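You operate a simulated robot arm through the tools that you are given. There is no shell and no other tool. Be economical: measure what you need, move in short steps, check, and stop when the job is done.

Carry out the task below with a simulated robot arm. There is one attempt and no reset: what you move stays moved.

JOB
Clamp the green spool, file its end smooth, fit the green cap, then free the vise.
Fine: fine file, back on the black mat; cap after filing.

Only the result counts: the job must be done as asked and must still hold three seconds after the hand-in. Knocking over, shifting, dropping, spilling or breaking anything else fails it.

ROBOT AND FRAMES
A 7-joint arm with a two-finger parallel gripper, fixed in place. Base frame: the origin is at the foot of the arm, x ahead of it, y to its left, z up; the work surface is at about z = 880. Lengths are in mm, angles in degrees, forces in N, time in s.
With the tool pointing down near the work surface it reaches from about 300 to 700 mm from the base axis. Its first joint turns from -66.0 to 66.0 degrees. Payload 1.57 kg.
The tool frame sits at the grasp point between the pads (the TCP): z along the fingers, y along the line on which they close. The tips reach 30 mm beyond it. Largest opening 110 mm; finger width 24, thickness 12; the body of the gripper, 48 by 112 mm, starts 78 mm behind the TCP.
Orientation is that of the tool frame in the base frame, as [roll, pitch, yaw] about the fixed x, y, z axes, in that order (R = Rz(yaw) Ry(pitch) Rx(roll)). With the fingers straight down and closing along the base's y, the tool's x points along the base's -x, its y along +y and its z along -z.

CONTROLS
- The arm moves only by the tool apply_moves. Its argument "targets" is a list of rows, each a list of 7 numbers: the shift along the tool's x, y, z in mm, then the turn, a rotation vector about the tool's x, y, z in degrees, then the gripper command, from -1 (fully open) to 1 (shut), values between in proportion. In form: [[dx, dy, dz, ax, ay, az, fingers], ...]. A call has 1 to 12 rows; each row shifts and turns the commanded pose from where the row before left it, along the tool's axes as they then stand. Each row takes 0.2 s and may step no farther than 50 mm and 8.6 degrees from the row before; otherwise, or with a gripper value out of range, the whole call is refused. Where a pose cannot be reached the arm comes as near as it can. A force on the tool above 70 N (or 10 N above the force at the start of the call, whichever is more), or a blocked arm, ends the call early, and 0.2 s more pass. Each finger travels about 108 mm/s and halts on what it meets, pressing with about 28 N; the grip force reading is that of the motor and also rises with nothing between the fingers. The clock runs only during rows and for 0.2 s after the last one: add rows that do not move to give the fingers time. It gives the time, the measured TCP pose, the force on the tool (base axes), the opening and the grip force at its end, in the units of the frame above (readings bear some noise).
- Cameras (640 x 400 px; columns grow to the right, rows downward): "scene" is fixed at [137.8, -391.8, 1420.7]; the picture's right is [0.96, -0.29, 0.00], its down [-0.14, -0.45, -0.88] and it looks along [0.26, 0.85, -0.47] (base axes); focal length 342 px, centre (320, 200). "wrist" rides on the gripper at [-36, 0, -80] in the tool frame; the picture's right is [0.00, -1.00, 0.00], its down [0.97, 0.00, -0.24] and it looks along [0.24, 0.00, 0.97] (tool axes); focal length 218 px, centre (320, 200).
- get_image(camera): a new picture of that camera. The clock stands still meanwhile.
- locate(camera, pixels): there is no depth. For up to 12 entries [column, row, z] of the newest picture of that camera ("zoom" is the newest enlarged one), the place [x, y] in the base frame at which the ray of that pixel passes the height z, good to about 2 mm, but the place of the scene camera against the robot may be out by one fixed shift of up to 25 mm in any direction. The clock stands still meanwhile.
- zoom(camera, box): a new picture of the part [left, top, right, bottom] of that camera's present view, enlarged. The clock stands still meanwhile.
- sign_off(): hands the job in; it is judged then, once.

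Go step by step. Measure first, check grasps and placings, and put right what went wrong. The budget is 80 turns and 38 pictures, counting those below and the enlarged ones. Unless the task says otherwise, let go and move clear before handing in, and close with one line.

The tools are called as a command line: name --pt "numbers of a row" for each row, then --argument value for the rest, lists and objects as JSON in quotes. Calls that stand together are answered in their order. apply_moves: Moves the arm, as the interface text tells. Its arguments: {"type":"object","properties":{"targets":{"type":"array"}},"required":["targets"]} The other tools are called the same way: get_image (camera) takes a picture; locate (camera, pixels) gives the place at which the rays of pixels pass given heights; zoom (camera, box) takes an enlarged picture of a part of a camera's view; sign_off () hands the job in.

At the start:

```text
time: 0.0
tool_pos: [333.9, 41.4, 1237.3]
tcp_rot: [-180.0, 0.0, 180.0]
wrist_force: [0.0, 0.3, -0.1]
grip_width: 109.9
grip_force: 0.1
```

scene: 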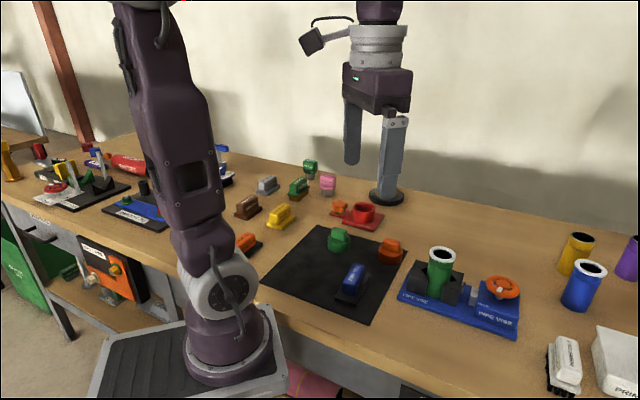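
wrist: 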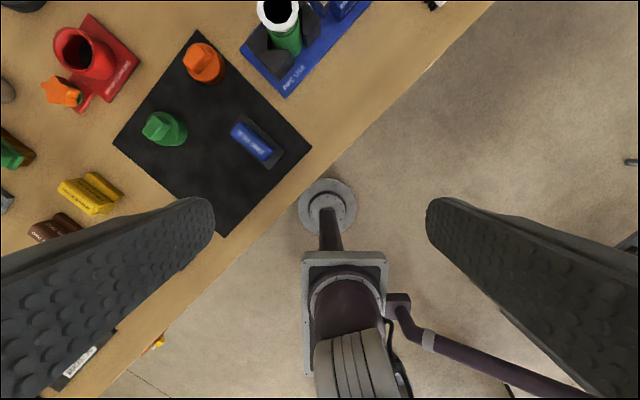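

The pictures show a black mat with a blue file-like block, green cap and orange cap, and a blue pipe vise holding the green spool at scene (440,270). I'll zoom in on these first.

zoom --camera "scene" --box '[380, 220, 540, 340]'

zoom --camera "scene" --box '[220, 150, 420, 330]'

zoom --camera "wrist" --box '[100, 0, 400, 240]'

```text
3.33 times, centred on (460, 280) of scene
```

zoom: 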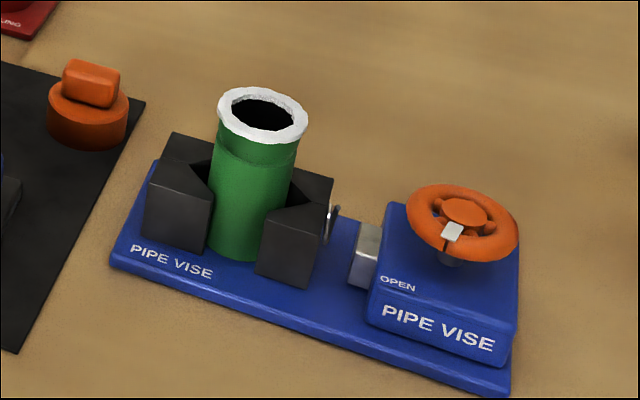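

```text
2.22 times, centred on (320, 240) of scene
```

zoom: 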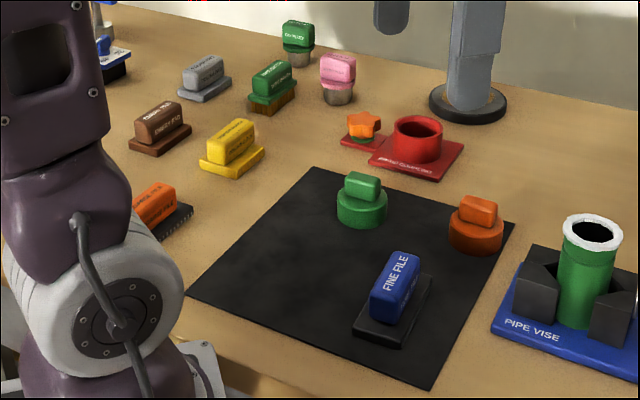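

```text
1.67 times, centred on (250, 120) of wrist
```

zoom: 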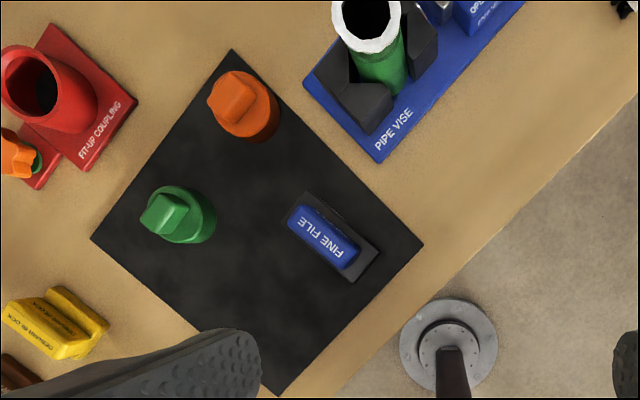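

The vise wheel at zoom (460,225) points to OPEN and the spool's rim is white (burred). I'll locate the key items with the wrist camera zoom.

locate --camera "zoom" --pixels '[[323, 237, 920], [305, 195, 890], [350, 283, 890], [380, 252, 890], [165, 215, 925], [188, 222, 900], [238, 95, 925], [370, 20, 980], [232, 50, 882], [91, 239, 882], [278, 396, 882], [423, 243, 882]]'

locate --camera "scene" --pixels '[[502, 286, 940], [502, 286, 960], [441, 254, 980], [441, 254, 1000], [440, 295, 890], [400, 298, 885], [516, 335, 885], [410, 264, 885]]'

```text
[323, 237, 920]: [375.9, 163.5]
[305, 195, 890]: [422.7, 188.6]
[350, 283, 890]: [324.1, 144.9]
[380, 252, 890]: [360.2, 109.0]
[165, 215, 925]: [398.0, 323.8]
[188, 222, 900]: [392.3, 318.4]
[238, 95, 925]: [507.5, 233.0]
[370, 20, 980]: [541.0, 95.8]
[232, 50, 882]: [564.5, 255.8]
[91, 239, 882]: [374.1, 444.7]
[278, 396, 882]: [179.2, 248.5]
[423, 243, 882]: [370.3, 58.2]
```

```text
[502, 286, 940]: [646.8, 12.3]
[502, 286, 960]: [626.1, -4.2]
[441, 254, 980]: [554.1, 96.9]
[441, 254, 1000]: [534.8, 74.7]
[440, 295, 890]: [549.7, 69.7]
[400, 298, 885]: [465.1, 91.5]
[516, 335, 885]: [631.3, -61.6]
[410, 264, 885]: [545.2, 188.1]
```

I'll move above the vise for a close wrist view.

apply_moves --pt "-43 0 14 0 0 0 -1" --pt "-43 0 14 0 0 0 -1" --pt "-43 0 14 0 0 0 -1" --pt "-43 0 14 0 0 0 -1" --pt "-43 0 14 0 0 0 -1" --pt "-35 0 14 0 0 0 -1" --pt "0 0 0 0 0 0 -1"

get_image --camera "wrist"

```text
time: 1.6
tool_pos: [580.0, 42.9, 1151.3]
tcp_rot: [179.9, 0.0, 180.0]
wrist_force: [0.3, 0.6, -0.2]
grip_width: 109.9
grip_force: 0.1
```

```text
32 pictures are left
```

wrist: 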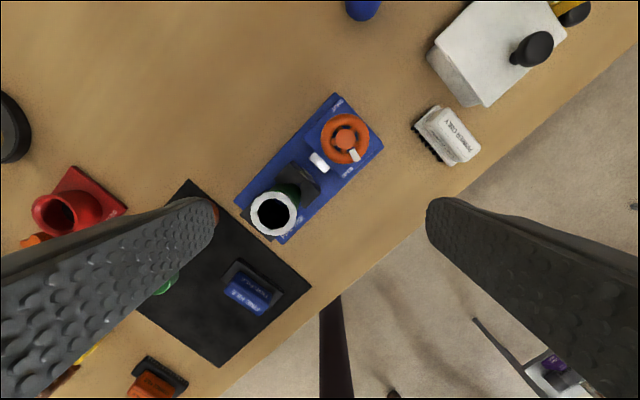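

zoom --camera "wrist" --box '[216, 80, 408, 200]'

zoom --camera "wrist" --box '[160, 170, 352, 290]'

```text
3.33 times, centred on (312, 140) of wrist
```

zoom: 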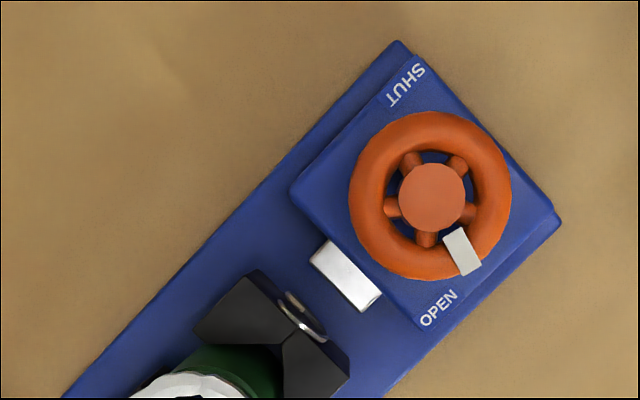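

```text
3.33 times, centred on (256, 230) of wrist
```

zoom: 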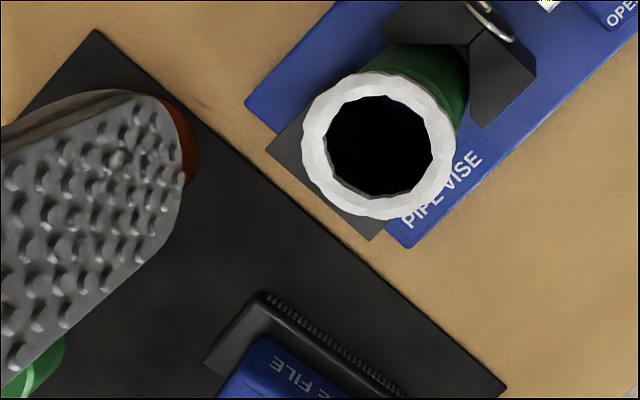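

From two views I get the spool rim at about (538,96,984) and the wheel at about (625,10,950), 60 mm wide. I'll check the heights of the box top and wheel using scene rays.

locate --camera "scene" --pixels '[[475.6, 307.6, 915], [475.6, 307.6, 925], [475.6, 307.6, 935], [458.7, 254.6, 984], [369.5, 325.5, 882], [498.7, 283.5, 945], [498.7, 283.5, 955], [498.7, 283.5, 965]]'

locate --camera "wrist" --pixels '[[341.1, 178.4, 925], [345.6, 138.5, 955], [273.4, 213.5, 984], [334.5, 94, 895], [384, 147, 895], [235, 202, 890], [280, 243, 890], [311, 287, 882], [250, 288, 915]]'

```text
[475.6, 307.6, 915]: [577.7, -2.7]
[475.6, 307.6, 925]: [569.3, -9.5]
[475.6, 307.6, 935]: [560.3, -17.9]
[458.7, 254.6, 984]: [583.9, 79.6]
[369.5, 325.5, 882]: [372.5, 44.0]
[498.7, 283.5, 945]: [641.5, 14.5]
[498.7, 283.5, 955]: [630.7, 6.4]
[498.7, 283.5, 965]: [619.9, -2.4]
```

```text
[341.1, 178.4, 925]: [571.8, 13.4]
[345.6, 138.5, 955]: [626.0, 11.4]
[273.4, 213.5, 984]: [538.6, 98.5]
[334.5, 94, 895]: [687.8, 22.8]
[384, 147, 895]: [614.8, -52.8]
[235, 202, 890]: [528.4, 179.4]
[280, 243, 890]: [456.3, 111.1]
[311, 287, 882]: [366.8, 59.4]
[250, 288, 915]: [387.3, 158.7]
```

The wheel is about 45 mm above the box top (box ~912, wheel ~950). I'll centre over it, pre-rotate counter-clockwise, and see how it sits.

apply_moves --pt "-23 -16 30 0 0 0 -1" --pt "-22.5 -16 30 0 0 0 -1" --pt "0 0 0 0 0 -8 -1" --pt "0 0 0 0 0 -8 -1" --pt "0 0 0 0 0 -8 -1" --pt "0 0 0 0 0 -8 -1" --pt "0 0 0 0 0 -8 -1" --pt "0 0 0 0 0 -8 -1" --pt "0 0 0 0 0 -8 -1" --pt "0 0 0 0 0 -8 -1" --pt "0 0 0 0 0 -8 -1" --pt "0 0 0 0 0 -8 -1"

get_image --camera "wrist"

```text
time: 4.2
tool_pos: [629.8, 10.4, 1094.7]
tcp_rot: [-180.0, 0.0, -99.9]
wrist_force: [1.1, -0.3, 0.2]
grip_width: 110.0
grip_force: 0.1
```

```text
29 pictures are left
```

wrist: 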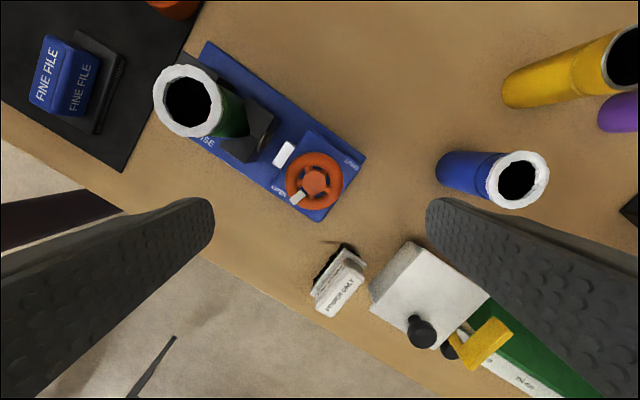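

Yaw reached -100 cleanly. The wheel hub is at pixel (315,183); cross-check its position and height.

locate --camera "wrist" --pixels '[[315, 183, 935], [315, 183, 945], [315, 183, 955], [315, 183, 965], [188, 100, 984]]'

zoom --camera "wrist" --box '[224, 120, 416, 240]'

```text
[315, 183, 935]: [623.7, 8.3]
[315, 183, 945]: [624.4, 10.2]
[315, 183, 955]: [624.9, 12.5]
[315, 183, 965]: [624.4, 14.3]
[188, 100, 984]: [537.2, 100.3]
```

```text
3.33 times, centred on (320, 180) of wrist
```

zoom: 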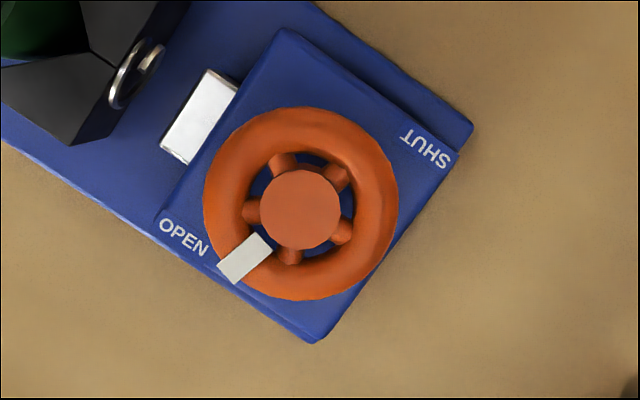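

Hub is at about (625,11.5). I'll correct, descend to TCP z≈970, and close on the rim.

apply_moves --pt "0 4.9 0 0 0 0 -1" --pt "0 0 45 0 0 0 -1" --pt "0 0 45 0 0 0 -1" --pt "0 0 34 0 0 0 -1" --pt "0 0 0 0 0 0 -1" --pt "0 0 0 0 0 0 0.3" --pt "0 0 0 0 0 0 1" --pt "0 0 0 0 0 0 1" --pt "0 0 0 0 0 0 1"

zoom --camera "scene" --box '[400, 180, 592, 300]'

```text
time: 6.2
tool_pos: [624.0, 11.1, 968.5]
tcp_rot: [179.7, 0.0, -100.0]
wrist_force: [-19.6, 2.1, -0.6]
grip_width: 58.6
grip_force: 45.3
```

```text
3.33 times, centred on (496, 240) of scene
```

zoom: 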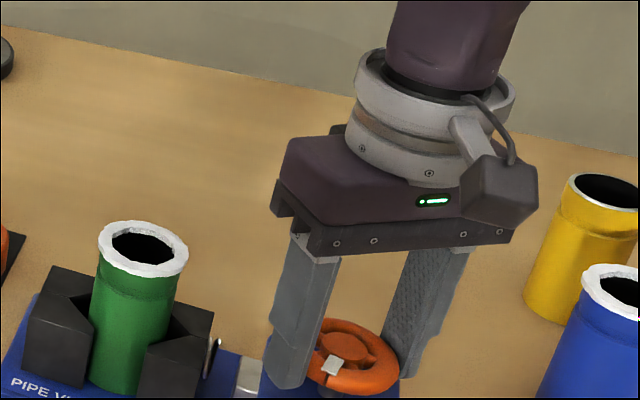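

Gripped on the rim at 58.6 mm with a little side force; nudge to centre and turn clockwise.

apply_moves --pt "0 1 0 0 0 0 1" --pt "0 0 0 0 0 4 1" --pt "0 0 0 0 0 8 1" --pt "0 0 0 0 0 8 1" --pt "0 0 0 0 0 8 1" --pt "0 0 0 0 0 8 1"

zoom --camera "scene" --box '[400, 220, 592, 340]'

```text
time: 7.6
tool_pos: [624.1, 11.5, 968.9]
tcp_rot: [179.9, -0.1, -136.1]
wrist_force: [-6.6, -4.8, -9.6]
grip_width: 58.0
grip_force: 44.9
```

```text
3.33 times, centred on (496, 280) of scene
```

zoom: 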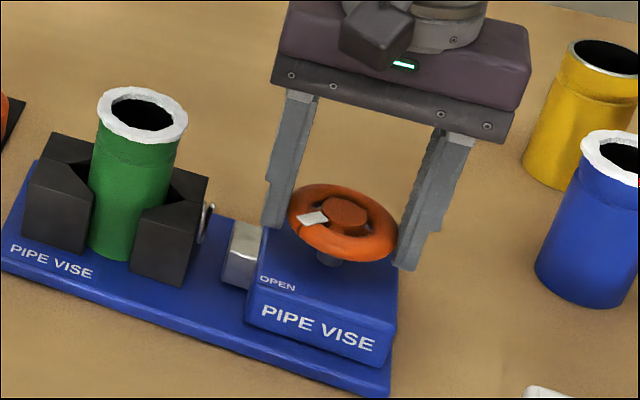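

The pointer turned with the grip, with no resistance. Continue clockwise.

apply_moves --pt "0 0 0 0 0 8 1" --pt "0 0 0 0 0 8 1" --pt "0 0 0 0 0 8 1" --pt "0 0 0 0 0 8 1" --pt "0 0 0 0 0 8 1" --pt "0 0 0 0 0 8 1" --pt "0 0 0 0 0 8 1" --pt "0 0 0 0 0 8 1" --pt "0 0 0 0 0 8 1" --pt "0 0 0 0 0 8 1" --pt "0 0 0 0 0 8 1"

zoom --camera "scene" --box '[400, 220, 592, 340]'

```text
time: 10.0
tool_pos: [623.1, 12.9, 970.0]
tcp_rot: [179.9, 0.1, 135.8]
wrist_force: [-13.1, 7.1, -0.3]
grip_width: 58.0
grip_force: 45.0
```

```text
3.33 times, centred on (496, 280) of scene
```

zoom: 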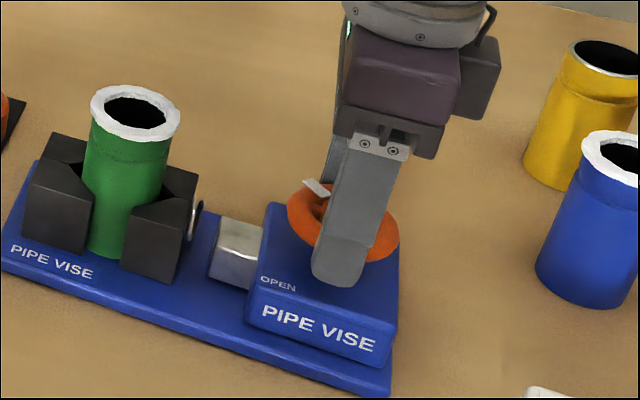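

The moving jaw has advanced toward the spool, so clockwise is shutting. Continue to the stop.

apply_moves --pt "0 0 0 0 0 8 1" --pt "0 0 0 0 0 8 1" --pt "0 0 0 0 0 8 1" --pt "0 0 0 0 0 8 1" --pt "0 0 0 0 0 8 1" --pt "0 0 0 0 0 8 1" --pt "0 0 0 0 0 8 1"

zoom --camera "scene" --box '[400, 220, 592, 340]'

```text
time: 11.6
tool_pos: [625.6, 13.7, 970.7]
tcp_rot: [179.8, 0.0, 79.9]
wrist_force: [1.5, 19.7, 1.1]
grip_width: 58.0
grip_force: 44.8
```

```text
3.33 times, centred on (496, 280) of scene
```

zoom: 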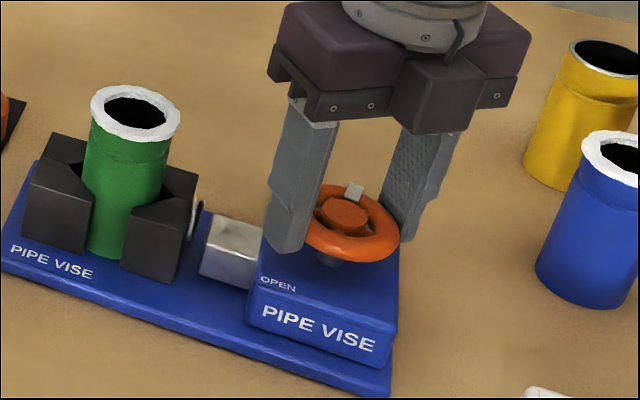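

180° turned; the pointer is near the far side. I'll turn a bit more to the SHUT mark and look for a stop.

apply_moves --pt "0 0 0 0 0 8 1" --pt "0 0 0 0 0 8 1" --pt "0 0 0 0 0 4 1"

get_image --camera "wrist"

```text
time: 12.4
tool_pos: [624.7, 12.9, 970.6]
tcp_rot: [180.0, -0.2, 59.9]
wrist_force: [5.5, 18.7, 8.4]
grip_width: 57.7
grip_force: 45.0
```

```text
23 pictures are left
```

wrist: 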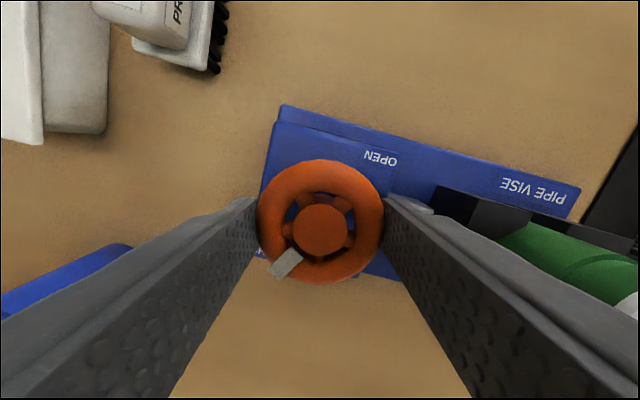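

The pointer is about at SHUT with no slip and no stop felt. I'll try another 16° and see whether the pointer lags.

apply_moves --pt "0 0 0 0 0 8 1" --pt "0 0 0 0 0 8 1"

get_image --camera "wrist"

```text
time: 13.0
tool_pos: [621.7, 9.4, 969.8]
tcp_rot: [-180.0, 0.4, 43.7]
wrist_force: [-12.9, 2.0, 8.0]
grip_width: 59.6
grip_force: 44.4
```

```text
22 pictures are left
```

wrist: 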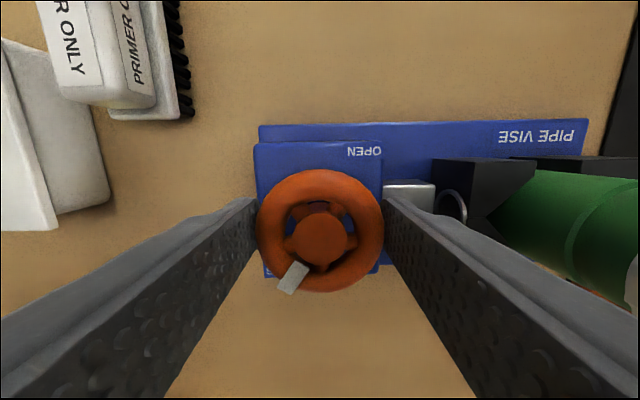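

The pointer lagged by ~14° relative to the fingers, so the wheel is at its stop: shut. Release, rise, and turn back.

apply_moves --pt "0 0 0 0 0 0 -1" --pt "0 0 0 0 0 0 -1" --pt "0 0 0 0 0 0 -1" --pt "0 0 -45 0 0 0 -1" --pt "0 0 -45 0 0 0 -1" --pt "0 0 -45 0 0 0 -1" --pt "0 0 -45 0 0 -8 -1" --pt "0 0 0 0 0 -8 -1" --pt "0 0 0 0 0 -8 -1" --pt "0 0 0 0 0 -8 -1" --pt "0 0 0 0 0 -8 -1" --pt "0 0 0 0 0 -8 -1"

get_image --camera "wrist"

```text
time: 15.6
tool_pos: [624.1, 11.0, 1150.1]
tcp_rot: [-179.9, 0.0, 92.2]
wrist_force: [-0.3, -1.1, 0.1]
grip_width: 110.0
grip_force: 0.2
```

```text
21 pictures are left
```

wrist: 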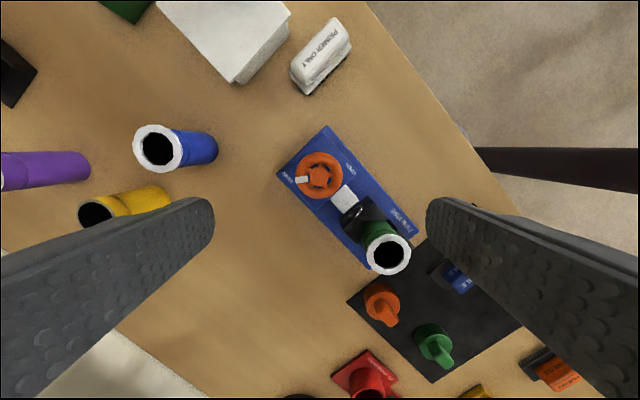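

The pointer now aligns with SHUT (303,180). Next I go above the fine file.

apply_moves --pt "24.6 -36.4 0 0 0 0 -1" --pt "24.6 -36.4 0 0 0 0 -1" --pt "24.6 -36.4 0 0 0 0 -1" --pt "24.6 -36.4 0 0 0 0 -1" --pt "24.6 -36.4 0 0 0 0 -1" --pt "24.6 -36.4 0 0 0 0 -1" --pt "0 0 0 0 0 -8.4 -1" --pt "0 0 0 0 0 -8.4 -1" --pt "0 0 0 0 0 -8.4 -1" --pt "0 0 0 0 0 -8.4 -1" --pt "0 0 0 0 0 -8.4 -1" --pt "0 0 0 0 0 -8.4 -1"

apply_moves --pt "0 0 20 0 0 -8.4 -1" --pt "0 0 20 0 0 -8.4 -1" --pt "0 0 20 0 0 -8.4 -1" --pt "0 0 0 0 0 -8.4 -1" --pt "0 0 0 0 0 -8.4 -1" --pt "0 0 0 0 0 -8.4 -1" --pt "0 0 0 0 0 -8.4 -1" --pt "0 0 0 0 0 -8.4 -1" --pt "0 0 0 0 0 -8.4 -1" --pt "0 0 0 0 0 -6.8 -1" --pt "0 0 0 0 0 0 -1"

get_image --camera "wrist"

```text
time: 18.2
tool_pos: [399.5, 150.4, 1149.5]
tcp_rot: [-180.0, 0.1, 142.5]
wrist_force: [-0.4, 0.6, 0.0]
grip_width: 109.8
grip_force: 0.0
```

```text
time: 20.6
tool_pos: [399.5, 152.4, 1089.4]
tcp_rot: [180.0, 0.0, -135.1]
wrist_force: [-0.2, 0.2, -0.5]
grip_width: 110.2
grip_force: 0.1
```

```text
20 pictures are left
```

wrist: 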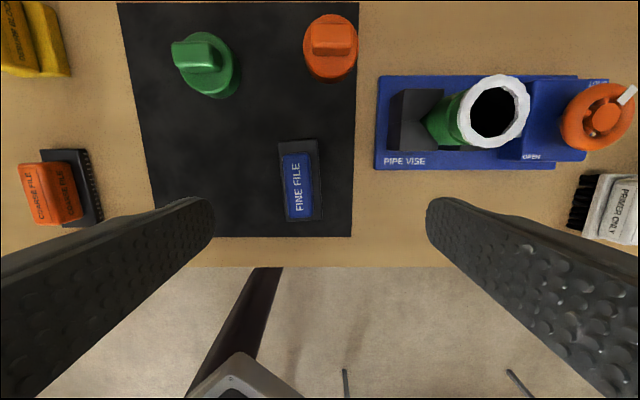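

The gripper is aligned with the file, which lies at (300,182). Zoom for detail and locate.

zoom --camera "wrist" --box '[220, 120, 380, 220]'

locate --camera "zoom" --pixels '[[320, 250, 900], [320, 250, 910], [320, 250, 920], [320, 250, 930], [320, 250, 940], [320, 250, 950]]'

```text
4.00 times, centred on (300, 170) of wrist
```

zoom: 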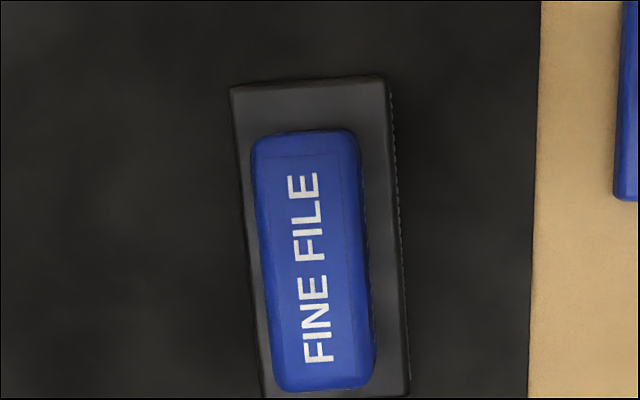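

```text
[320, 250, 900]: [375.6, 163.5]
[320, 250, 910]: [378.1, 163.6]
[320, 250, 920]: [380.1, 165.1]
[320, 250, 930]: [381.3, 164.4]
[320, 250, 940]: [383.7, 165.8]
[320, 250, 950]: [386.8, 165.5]
```

Handle top is about (375.5,164,919), tilted ~4.4° counter-clockwise. Centre, turn, descend with open fingers to TCP z≈932.

apply_moves --pt "8.8 25.2 0 0 0 0 -1" --pt "0 0 0 0 0 -4.4 -1" --pt "0 0 40 0 0 0 -1" --pt "0 0 40 0 0 0 -1" --pt "0 0 40 0 0 0 -1" --pt "0 0 25 0 0 0 -1" --pt "0 0 12 0 0 0 -1" --pt "0 0 0 0 0 0 -1"

get_image --camera "wrist"

zoom --camera "scene" --box '[280, 210, 440, 310]'

```text
time: 22.4
tool_pos: [376.2, 161.9, 933.7]
tcp_rot: [-180.0, -0.1, -130.8]
wrist_force: [0.7, 0.7, -0.3]
grip_width: 110.2
grip_force: 0.0
```

```text
18 pictures are left
```

wrist: 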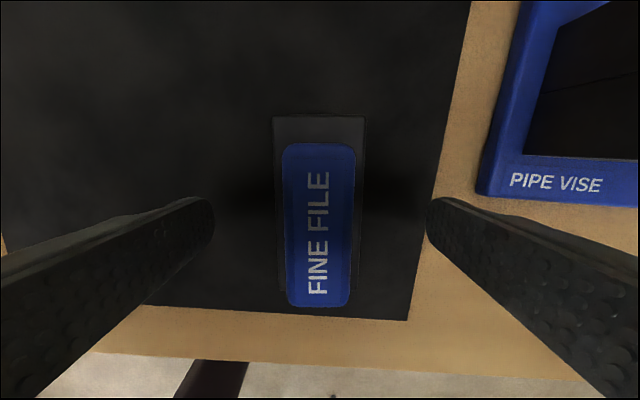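

```text
4.00 times, centred on (360, 260) of scene
```

zoom: 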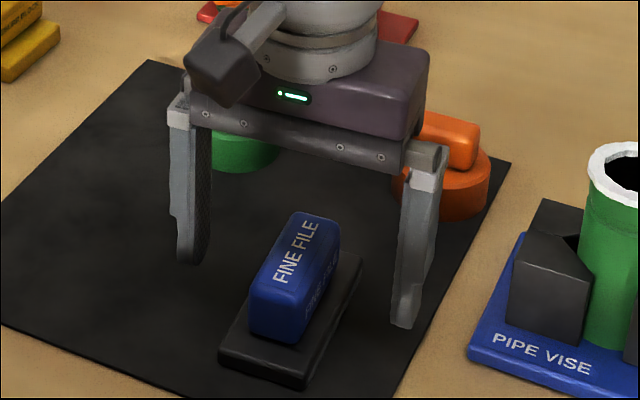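

The handle is centred (285–355) between fingers. Lower 3 mm and close.

apply_moves --pt "0 0 3 0 0 0 -1" --pt "0 0 0 0 0 0 0.2" --pt "0 0 0 0 0 0 1" --pt "0 0 0 0 0 0 1" --pt "0 0 0 0 0 0 1" --pt "0 0 0 0 0 0 1"

```text
time: 23.8
tool_pos: [377.2, 161.0, 930.3]
tcp_rot: [-180.0, 0.0, -130.8]
wrist_force: [-1.0, 0.1, 0.5]
grip_width: 29.6
grip_force: 28.3
```

Gripped the handle at 29.6 mm. Lift.

apply_moves --pt "0 0 -10 0 0 0 1" --pt "0 0 -35 0 0 0 1" --pt "0 0 -45 0 0 0 1" --pt "0 0 -45 0 0 0 1" --pt "0 0 -15 0 0 0 1" --pt "0 0 0 0 0 0 1"

zoom --camera "scene" --box '[272, 170, 512, 320]'

```text
time: 25.2
tool_pos: [376.1, 163.0, 1080.1]
tcp_rot: [180.0, 0.0, -130.9]
wrist_force: [0.7, 0.1, -2.6]
grip_width: 29.6
grip_force: 28.4
```

```text
2.67 times, centred on (392, 245) of scene
```

zoom: 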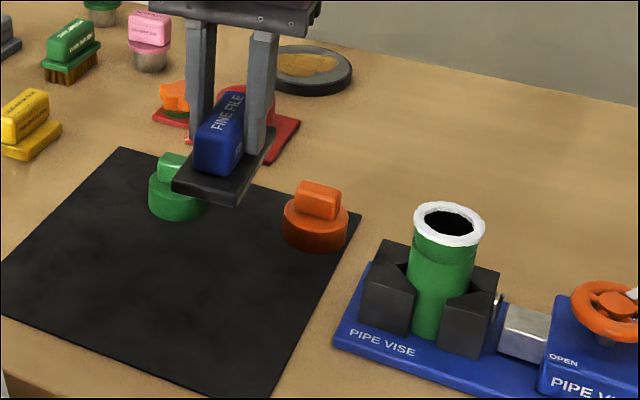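

File is held level. Move above the spool rim (538.5,99) and come down to just above contact.

apply_moves --pt "-14.5 -41.2 0 0 0 0 1" --pt "-14.5 -41.2 0 0 0 0 1" --pt "-14.5 -41.2 0 0 0 0 1" --pt "-14.4 -41.1 0 0 0 0 1" --pt "0 0 0 0 0 0 1" --pt "0 0 20 0 0 0 1" --pt "0 0 15 0 0 0 1" --pt "0 0 0 0 0 0 1"

zoom --camera "scene" --box '[360, 190, 520, 290]'

```text
time: 27.0
tool_pos: [537.6, 99.5, 1043.6]
tcp_rot: [-179.9, 0.0, -130.8]
wrist_force: [0.2, -0.9, -2.9]
grip_width: 29.5
grip_force: 27.4
```

```text
4.00 times, centred on (440, 240) of scene
```

zoom: 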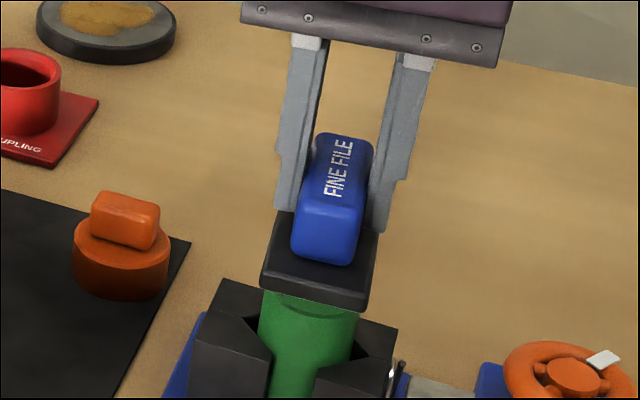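

The file is centred over the rim with a small gap. Descend slowly to feel contact.

apply_moves --pt "0 0 4 0 0 0 1" --pt "0 0 3 0 0 0 1" --pt "0 0 2 0 0 0 1" --pt "0 0 2 0 0 0 1" --pt "0 0 0 0 0 0 1"

```text
time: 28.2
tool_pos: [538.5, 99.8, 1034.0]
tcp_rot: [-180.0, 0.3, -130.8]
wrist_force: [-0.5, 4.2, 34.9]
grip_width: 29.3
grip_force: 27.7
```

Contact at TCP ≈1034 with ~38 N. Ease off slightly and stroke along the file's long axis.

apply_moves --pt "0 0 -0.8 0 0 0 1" --pt "10 0 0 0 0 0 1" --pt "10 0 0 0 0 0 1" --pt "-10 0 0 0 0 0 1" --pt "-10 0 0 0 0 0 1" --pt "-10 0 0 0 0 0 1" --pt "-10 0 0 0 0 0 1" --pt "10 0 0 0 0 0 1" --pt "10 0 0 0 0 0 1"

zoom --camera "scene" --box '[360, 190, 520, 290]'

```text
time: 30.2
tool_pos: [536.6, 98.4, 1034.7]
tcp_rot: [179.8, -0.1, -130.8]
wrist_force: [-0.9, 0.4, -2.7]
grip_width: 29.8
grip_force: 28.1
```

```text
4.00 times, centred on (440, 240) of scene
```

zoom: 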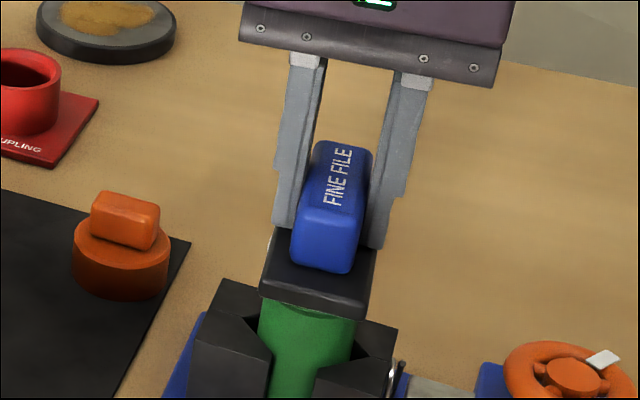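

Force has dropped to free weight—burr may be lower now. Press down ~1.2 mm again and stroke more.

apply_moves --pt "0 0 1.2 0 0 0 1" --pt "0 0 0 0 0 0 1"

```text
time: 30.8
tool_pos: [537.5, 98.7, 1034.6]
tcp_rot: [180.0, 0.0, -130.7]
wrist_force: [-2.0, -0.5, 1.2]
grip_width: 29.9
grip_force: 28.2
```

apply_moves --pt "0 0 0.8 0 0 0 1" --pt "10 0 0 0 0 0 1" --pt "10 0 0 0 0 0 1" --pt "-10 0 0 0 0 0 1" --pt "-10 0 0 0 0 0 1" --pt "-10 0 0 0 0 0 1" --pt "-10 0 0 0 0 0 1" --pt "10 0 0 0 0 0 1" --pt "10 0 0 0 0 0 1" --pt "10 0 0 0 0 0 1" --pt "-10 0 0 0 0 0 1"

```text
time: 33.2
tool_pos: [537.8, 95.3, 1033.7]
tcp_rot: [-180.0, -0.2, -130.9]
wrist_force: [-19.7, -13.2, 60.5]
grip_width: 29.9
grip_force: 28.1
```

Firm contact this time (60 N at the end). Lift off and inspect the rim.

apply_moves --pt "0 0 -5 0 0 0 1" --pt "0 0 -40 0 0 0 1" --pt "40 0 -10 0 0 0 1" --pt "40 0 0 0 0 0 1" --pt "0 0 0 0 0 0 1"

zoom --camera "scene" --box '[350, 160, 542, 280]'

```text
time: 34.4
tool_pos: [487.7, 35.5, 1088.4]
tcp_rot: [179.9, 0.0, -130.9]
wrist_force: [0.5, 0.1, -3.1]
grip_width: 29.7
grip_force: 28.1
```

```text
3.33 times, centred on (446, 220) of scene
```

zoom: 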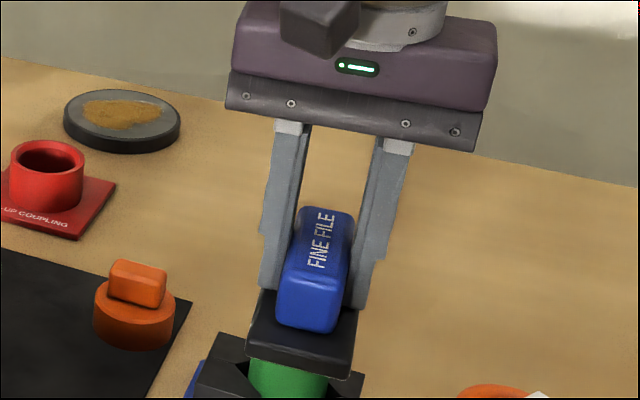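

The file still hides the rim. Move it back toward the mat and look again.

apply_moves --pt "-20 40 0 0 0 0 1" --pt "-20 40 0 0 0 0 1" --pt "-20 40 0 0 0 0 1" --pt "0 0 0 0 0 0 1"

zoom --camera "scene" --box '[340, 190, 500, 290]'

```text
time: 35.4
tool_pos: [434.7, 163.6, 1087.6]
tcp_rot: [179.9, 0.0, -130.9]
wrist_force: [0.2, 0.2, -3.4]
grip_width: 29.6
grip_force: 27.5
```

```text
4.00 times, centred on (420, 240) of scene
```

zoom: 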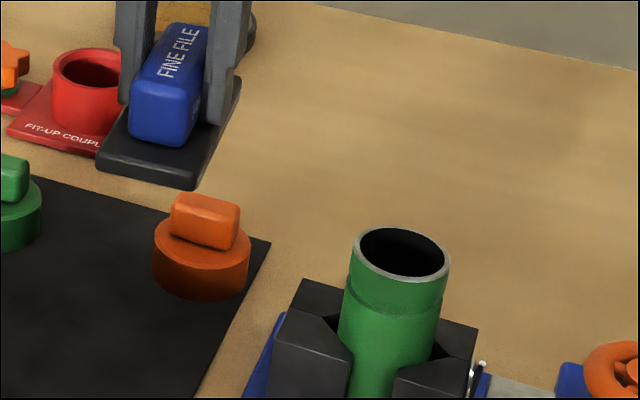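

The burr is gone: the rim is now a thin smooth silver edge. Return the file to its original place on the mat.

apply_moves --pt "19.5 21.3 0 0 0 0 1" --pt "19.5 21.3 0 0 0 0 1" --pt "0 0 45 0 0 0 1" --pt "0 0 45 0 0 0 1" --pt "0 0 40 0 0 0 1" --pt "0 0 20 0 0 0 1" --pt "0 0 0 0 0 0 1"

apply_moves --pt "0 0 2 0 0 0 1" --pt "0 0 2 0 0 0 1" --pt "0 0 1.5 0 0 0 1" --pt "0 0 0 0 0 0 1"

```text
time: 37.0
tool_pos: [378.2, 161.7, 940.5]
tcp_rot: [180.0, -0.1, -130.8]
wrist_force: [0.1, -0.1, -2.1]
grip_width: 29.6
grip_force: 27.6
```

```text
time: 38.0
tool_pos: [377.0, 160.6, 933.5]
tcp_rot: [-180.0, 0.1, -130.8]
wrist_force: [-0.1, 0.2, -2.9]
grip_width: 29.9
grip_force: 27.7
```

apply_moves --pt "0 0 1 0 0 0 1" --pt "0 0 1 0 0 0 1" --pt "0 0 0 0 0 0 1"

```text
time: 38.8
tool_pos: [377.2, 160.6, 929.7]
tcp_rot: [179.9, 0.0, -130.8]
wrist_force: [-0.2, 1.1, -4.0]
grip_width: 29.9
grip_force: 28.0
```

apply_moves --pt "0 0 1 0 0 0 1" --pt "0 0 0.5 0 0 0 1" --pt "0 0 0 0 0 0 1"

```text
time: 39.6
tool_pos: [377.1, 161.7, 927.6]
tcp_rot: [-180.0, 0.0, -130.8]
wrist_force: [0.1, -0.2, -3.3]
grip_width: 30.2
grip_force: 27.8
```

Still hanging free (−3 N); the file was pushed up in the grip a little. Keep lowering gently.

apply_moves --pt "0 0 1 0 0 0 1" --pt "0 0 0.7 0 0 0 1" --pt "0 0 0 0 0 0 1"

zoom --camera "scene" --box '[280, 210, 440, 310]'

```text
time: 40.4
tool_pos: [376.3, 162.5, 926.9]
tcp_rot: [-180.0, 0.0, -130.9]
wrist_force: [0.2, 0.4, -3.0]
grip_width: 29.7
grip_force: 28.7
```

```text
4.00 times, centred on (360, 260) of scene
```

zoom: 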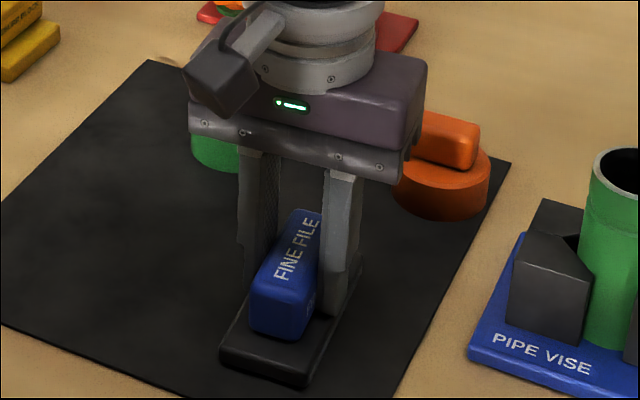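

apply_moves --pt "0 0 0.8 0 0 0 1" --pt "0 0 0.8 0 0 0 1" --pt "0 0 0 0 0 0 1"

```text
time: 41.2
tool_pos: [377.5, 162.0, 925.4]
tcp_rot: [180.0, 0.0, -130.8]
wrist_force: [1.4, 0.1, -2.8]
grip_width: 29.9
grip_force: 28.1
```

apply_moves --pt "0 0 0.8 0 0 0 1" --pt "0 0 0.8 0 0 0 1" --pt "0 0 0 0 0 0 1"

```text
time: 42.0
tool_pos: [376.9, 161.7, 923.9]
tcp_rot: [-180.0, 0.3, -130.8]
wrist_force: [-8.1, 3.2, 47.1]
grip_width: 30.2
grip_force: 28.3
```

Contact felt at 923.9. Ease up 0.7 mm and release, then rise.

apply_moves --pt "0 0 -0.7 0 0 0 1" --pt "0 0 0 0 0 0 0" --pt "0 0 0 0 0 0 -1" --pt "0 0 0 0 0 0 -1" --pt "0 0 0 0 0 0 -1" --pt "0 0 -40 0 0 0 -1" --pt "0 0 -45 0 0 0 -1" --pt "0 0 -45 0 0 0 -1" --pt "0 0 -30 0 0 0 -1" --pt "0 0 0 0 0 0 -1"

get_image --camera "wrist"

```text
time: 44.2
tool_pos: [377.9, 163.2, 1083.2]
tcp_rot: [179.9, 0.0, -130.8]
wrist_force: [-0.7, -0.2, 0.2]
grip_width: 109.8
grip_force: 0.1
```

```text
10 pictures are left
```

wrist: 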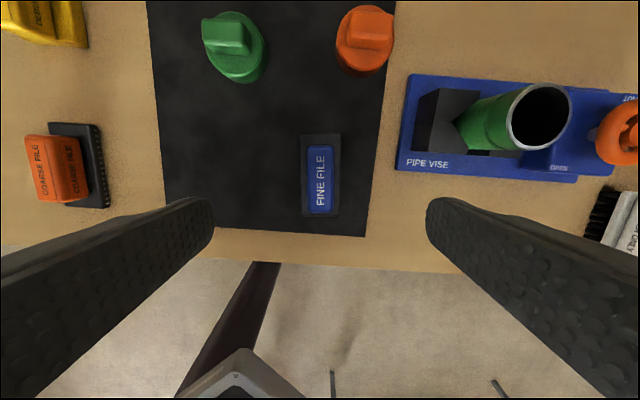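

File is back on the mat. Now move over the green cap (~(400,326)) and turn to yaw 135 so fingers can close on its tab.

apply_moves --pt "-34.4 22.5 0 0 0 0 -1" --pt "-34.4 22.5 0 0 0 0 -1" --pt "-34.4 22.5 0 0 0 0 -1" --pt "-34.4 22.5 0 0 0 0 -1" --pt "0 0 0 0 0 8.5 -1" --pt "0 0 0 0 0 8.5 -1" --pt "0 0 0 0 0 8.5 -1" --pt "0 0 0 0 0 8.5 -1" --pt "0 0 0 0 0 8.5 -1" --pt "0 0 0 0 0 8.5 -1"

apply_moves --pt "0 0 0 0 0 8.5 -1" --pt "0 0 0 0 0 8.5 -1" --pt "0 0 0 0 0 8.5 -1" --pt "0 0 0 0 0 8.5 -1" --pt "0 0 0 0 0 8.5 -1" --pt "0 0 0 0 0 0 -1"

get_image --camera "wrist"

```text
time: 46.4
tool_pos: [398.1, 324.6, 1084.0]
tcp_rot: [179.9, 0.1, 178.1]
wrist_force: [-0.7, 0.3, -0.4]
grip_width: 109.9
grip_force: 0.1
```

```text
time: 47.8
tool_pos: [398.6, 323.5, 1083.7]
tcp_rot: [-179.9, -0.1, 135.6]
wrist_force: [-0.2, 0.6, 0.1]
grip_width: 110.0
grip_force: 0.2
```

```text
9 pictures are left
```

wrist: 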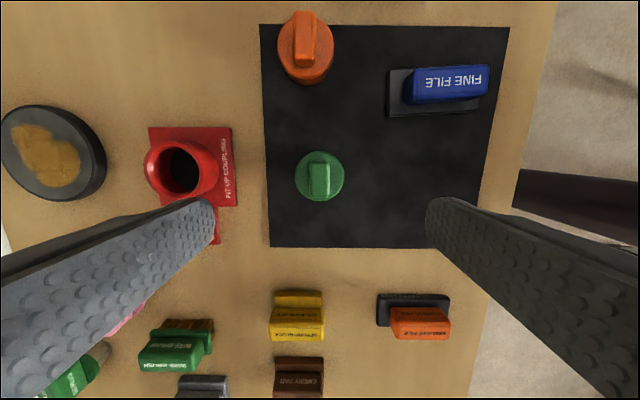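

The cap is centred at (320,176) with its tab along the image vertical, as wanted. Zoom for angle and centre.

zoom --camera "wrist" --box '[272, 146, 368, 206]'

locate --camera "zoom" --pixels '[[320, 200, 905], [320, 200, 925], [320, 230, 925]]'

```text
6.67 times, centred on (320, 176) of wrist
```

zoom: 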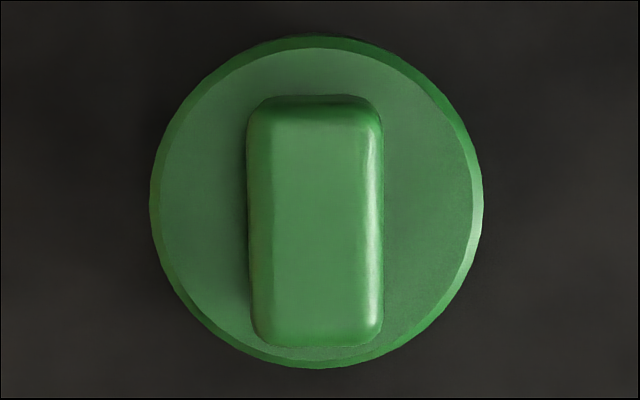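

```text
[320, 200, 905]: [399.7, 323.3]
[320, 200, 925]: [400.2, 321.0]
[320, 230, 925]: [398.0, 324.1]
```

Cap tab is centred under the tool, ~22 mm wide, top at ≈925. Descend to TCP ≈938 and close.

apply_moves --pt "0 0 45 0 0 0 -1" --pt "0 0 45 0 0 0 -1" --pt "0 0 35 0 0 0 -1" --pt "0 0 20 0 0 0 -1" --pt "0 0 0 0 0 0 -1" --pt "0 0 0 0 0 0 0.3" --pt "0 0 0 0 0 0 1" --pt "0 0 0 0 0 0 1" --pt "0 0 0 0 0 0 1"

```text
time: 49.8
tool_pos: [399.7, 324.9, 939.2]
tcp_rot: [180.0, 0.0, 135.6]
wrist_force: [0.3, -0.3, 0.2]
grip_width: 57.3
grip_force: 28.1
```

The fingers closed on 57 mm – they caught the disc rim, so the disc top is above 909. Open, raise 7 mm, and close again on the tab.

apply_moves --pt "0 0 0 0 0 0 0" --pt "0 0 0 0 0 0 -0.8" --pt "0 0 -7 0 0 0 -0.8" --pt "0 0 0 0 0 0 -0.3" --pt "0 0 0 0 0 0 0.3" --pt "0 0 0 0 0 0 1" --pt "0 0 0 0 0 0 1" --pt "0 0 0 0 0 0 1"

zoom --camera "scene" --box '[280, 190, 440, 290]'

```text
time: 51.6
tool_pos: [398.9, 324.0, 946.5]
tcp_rot: [179.9, -0.1, 135.8]
wrist_force: [2.4, 0.7, 2.7]
grip_width: 20.6
grip_force: 28.0
```

```text
4.00 times, centred on (360, 240) of scene
```

zoom: 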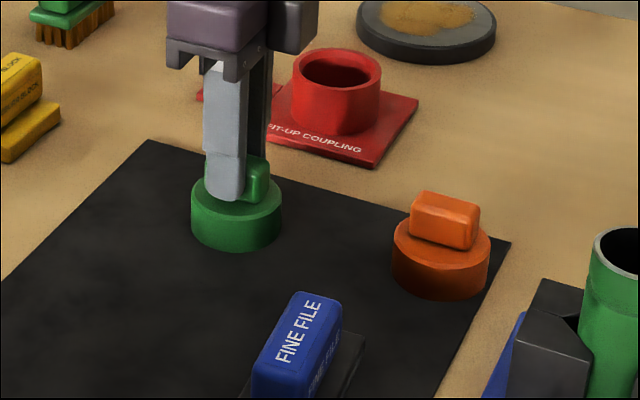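

Now gripping the tab (20.6 mm), tips just above the disc. Lift and move beside the spool, where the wrist camera can see it to measure its centre.

apply_moves --pt "0 0 -10 0 0 0 1" --pt "0 0 -45 0 0 0 1" --pt "0 0 -45 0 0 0 1" --pt "0 0 -45 0 0 0 1" --pt "-41.7 -15.5 0 0 0 0 1" --pt "-41.7 -15.5 0 0 0 0 1" --pt "-41.7 -15.5 0 0 0 0 1" --pt "-41.7 -15.5 0 0 0 0 1" --pt "0 0 0 0 0 0 1" --pt "0 0 0 0 0 0 1"

get_image --camera "wrist"

```text
time: 53.8
tool_pos: [474.7, 160.0, 1092.3]
tcp_rot: [180.0, -0.1, 135.7]
wrist_force: [-0.3, -0.4, -0.6]
grip_width: 20.8
grip_force: 27.4
```

```text
6 pictures are left
```

wrist: 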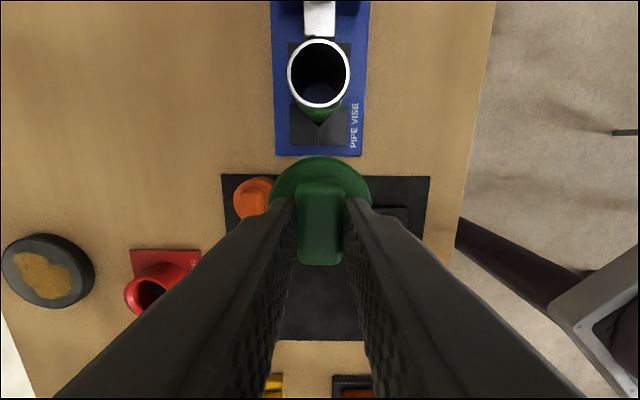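

Spool rim centre is at about (319,73). Locate it at the rim height.

locate --camera "wrist" --pixels '[[319, 73, 978], [319, 73, 982], [319, 73, 986], [288, 73, 982], [350, 73, 982], [319, 38, 982], [319, 107, 982], [321, 186, 1062]]'

```text
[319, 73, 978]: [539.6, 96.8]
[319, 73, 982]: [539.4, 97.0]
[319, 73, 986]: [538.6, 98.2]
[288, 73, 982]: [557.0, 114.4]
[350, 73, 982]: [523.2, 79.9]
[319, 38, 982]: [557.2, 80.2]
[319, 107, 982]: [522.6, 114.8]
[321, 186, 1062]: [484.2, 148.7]
```

Spool centre is ≈(540,97.3), Ø48.5; the cap sits ~1.7 mm behind the TCP along tool x. Move above it and stop just short of contact.

apply_moves --pt "-45 0.4 0 0 0 0 1" --pt "-44.6 0.4 0 0 0 0 1" --pt "0 0 0 0 0 0 1" --pt "0 0 20 0 0 0 1" --pt "0 0 18 0 0 0 1" --pt "0 0 0 0 0 0 1" --pt "0 0 0 0 0 0 1"

zoom --camera "scene" --box '[392, 200, 488, 260]'

```text
time: 55.4
tool_pos: [537.5, 100.5, 1055.9]
tcp_rot: [180.0, -0.1, 135.8]
wrist_force: [0.0, 0.7, -1.1]
grip_width: 20.8
grip_force: 27.4
```

```text
6.67 times, centred on (440, 230) of scene
```

zoom: 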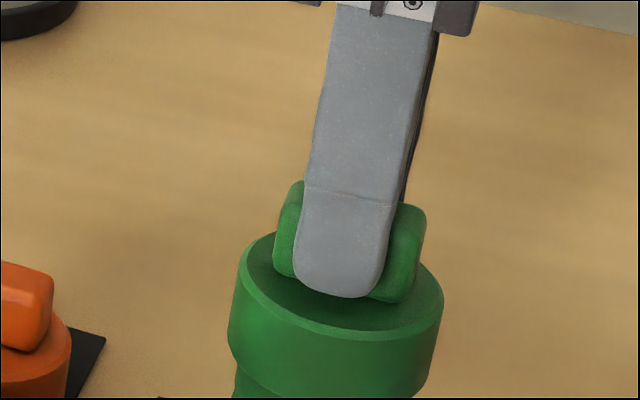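

Cap is just above the rim. Readings are noisy; nudge half the residual and descend gently.

apply_moves --pt "-0.8 0 3 0 0 0 1" --pt "0 0 3 0 0 0 1" --pt "0 0 2 0 0 0 1" --pt "0 0 0 0 0 0 1"

```text
time: 56.4
tool_pos: [539.2, 100.3, 1045.7]
tcp_rot: [-180.0, -0.1, 135.7]
wrist_force: [-8.9, -2.7, 0.4]
grip_width: 20.8
grip_force: 27.8
```

Slight lateral force indicates the skirt is engaging off-centre; shift −0.7 in tool y, +0.4 in x and continue down.

apply_moves --pt "0.4 -0.7 0 0 0 0 1" --pt "0 0 1.5 0 0 0 1" --pt "0 0 1.5 0 0 0 1" --pt "0 0 0 0 0 0 1"

```text
time: 57.4
tool_pos: [538.2, 99.8, 1042.0]
tcp_rot: [180.0, 0.0, 135.8]
wrist_force: [-6.8, -2.4, 1.1]
grip_width: 20.8
grip_force: 28.5
```

Cap is going down over the rim with little vertical force. Continue.

apply_moves --pt "0.3 -0.5 0 0 0 0 1" --pt "0 0 2 0 0 0 1" --pt "0 0 2 0 0 0 1" --pt "0 0 2 0 0 0 1" --pt "0 0 0 0 0 0 1"

```text
time: 58.6
tool_pos: [538.4, 100.4, 1036.2]
tcp_rot: [179.9, 0.0, 135.7]
wrist_force: [-1.4, -1.3, -0.4]
grip_width: 20.9
grip_force: 28.0
```

apply_moves --pt "0 0 2 0 0 0 1" --pt "0 0 2 0 0 0 1" --pt "0 0 2 0 0 0 1" --pt "0 0 2 0 0 0 1" --pt "0 0 0 0 0 0 1"

```text
time: 59.8
tool_pos: [538.3, 100.2, 1028.8]
tcp_rot: [-180.0, 0.1, 135.8]
wrist_force: [-3.9, -11.0, 19.9]
grip_width: 21.1
grip_force: 28.0
```

Seating contact (20 N) at 1028.8. Press 1.5 mm more to confirm it is bottomed.

apply_moves --pt "0 0 1 0 0 0 1" --pt "0 0 0.6 0 0 0 1" --pt "0 0 0 0 0 0 1"

zoom --camera "scene" --box '[376, 210, 504, 290]'

```text
time: 60.6
tool_pos: [538.5, 101.1, 1026.4]
tcp_rot: [-179.9, 0.0, 135.6]
wrist_force: [-9.0, -6.0, 19.3]
grip_width: 20.9
grip_force: 27.8
```

```text
5.00 times, centred on (440, 250) of scene
```

zoom: 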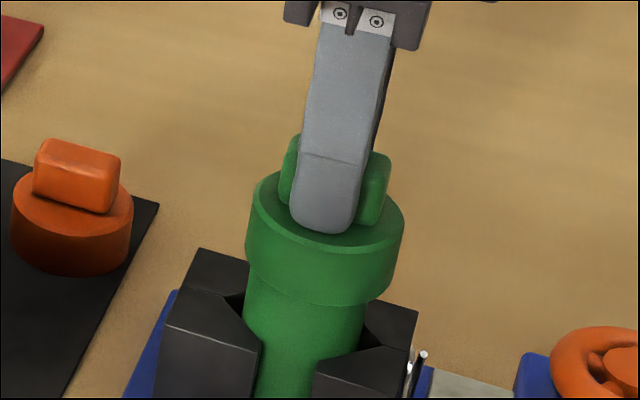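

Force stayed at ~19 N while moving down, so it's a snug slide, not bottomed yet. Keep pushing until it stops.

apply_moves --pt "0 0 1 0 0 0 1" --pt "0 0 1 0 0 0 1" --pt "0 0 1 0 0 0 1" --pt "0 0 0 0 0 0 1"

```text
time: 61.6
tool_pos: [537.7, 100.2, 1025.2]
tcp_rot: [179.7, 0.1, 135.7]
wrist_force: [-15.8, 0.7, 53.4]
grip_width: 20.9
grip_force: 27.7
```

Force rose to 53 N: bottomed. Release and rise, then look.

apply_moves --pt "0 0 -1 0 0 0 1" --pt "0 0 0 0 0 0 0.2" --pt "0 0 0 0 0 0 -0.6" --pt "0 0 0 0 0 0 -1" --pt "0 0 0 0 0 0 -1" --pt "0 0 -40 0 0 0 -1" --pt "0 0 -40 0 0 0 -1" --pt "0 0 -40 0 0 0 -1" --pt "0 0 0 0 0 0 -1"

zoom --camera "scene" --box '[376, 210, 536, 310]'

```text
time: 63.6
tool_pos: [538.5, 100.1, 1145.3]
tcp_rot: [-180.0, 0.0, 135.8]
wrist_force: [0.0, 0.0, -0.6]
grip_width: 110.0
grip_force: 0.0
```

```text
4.00 times, centred on (456, 260) of scene
```

zoom: 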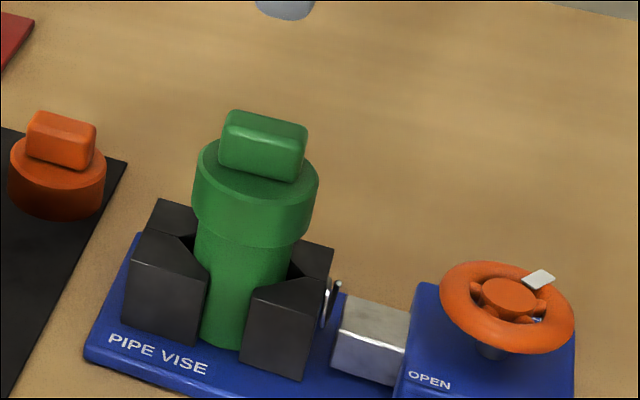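

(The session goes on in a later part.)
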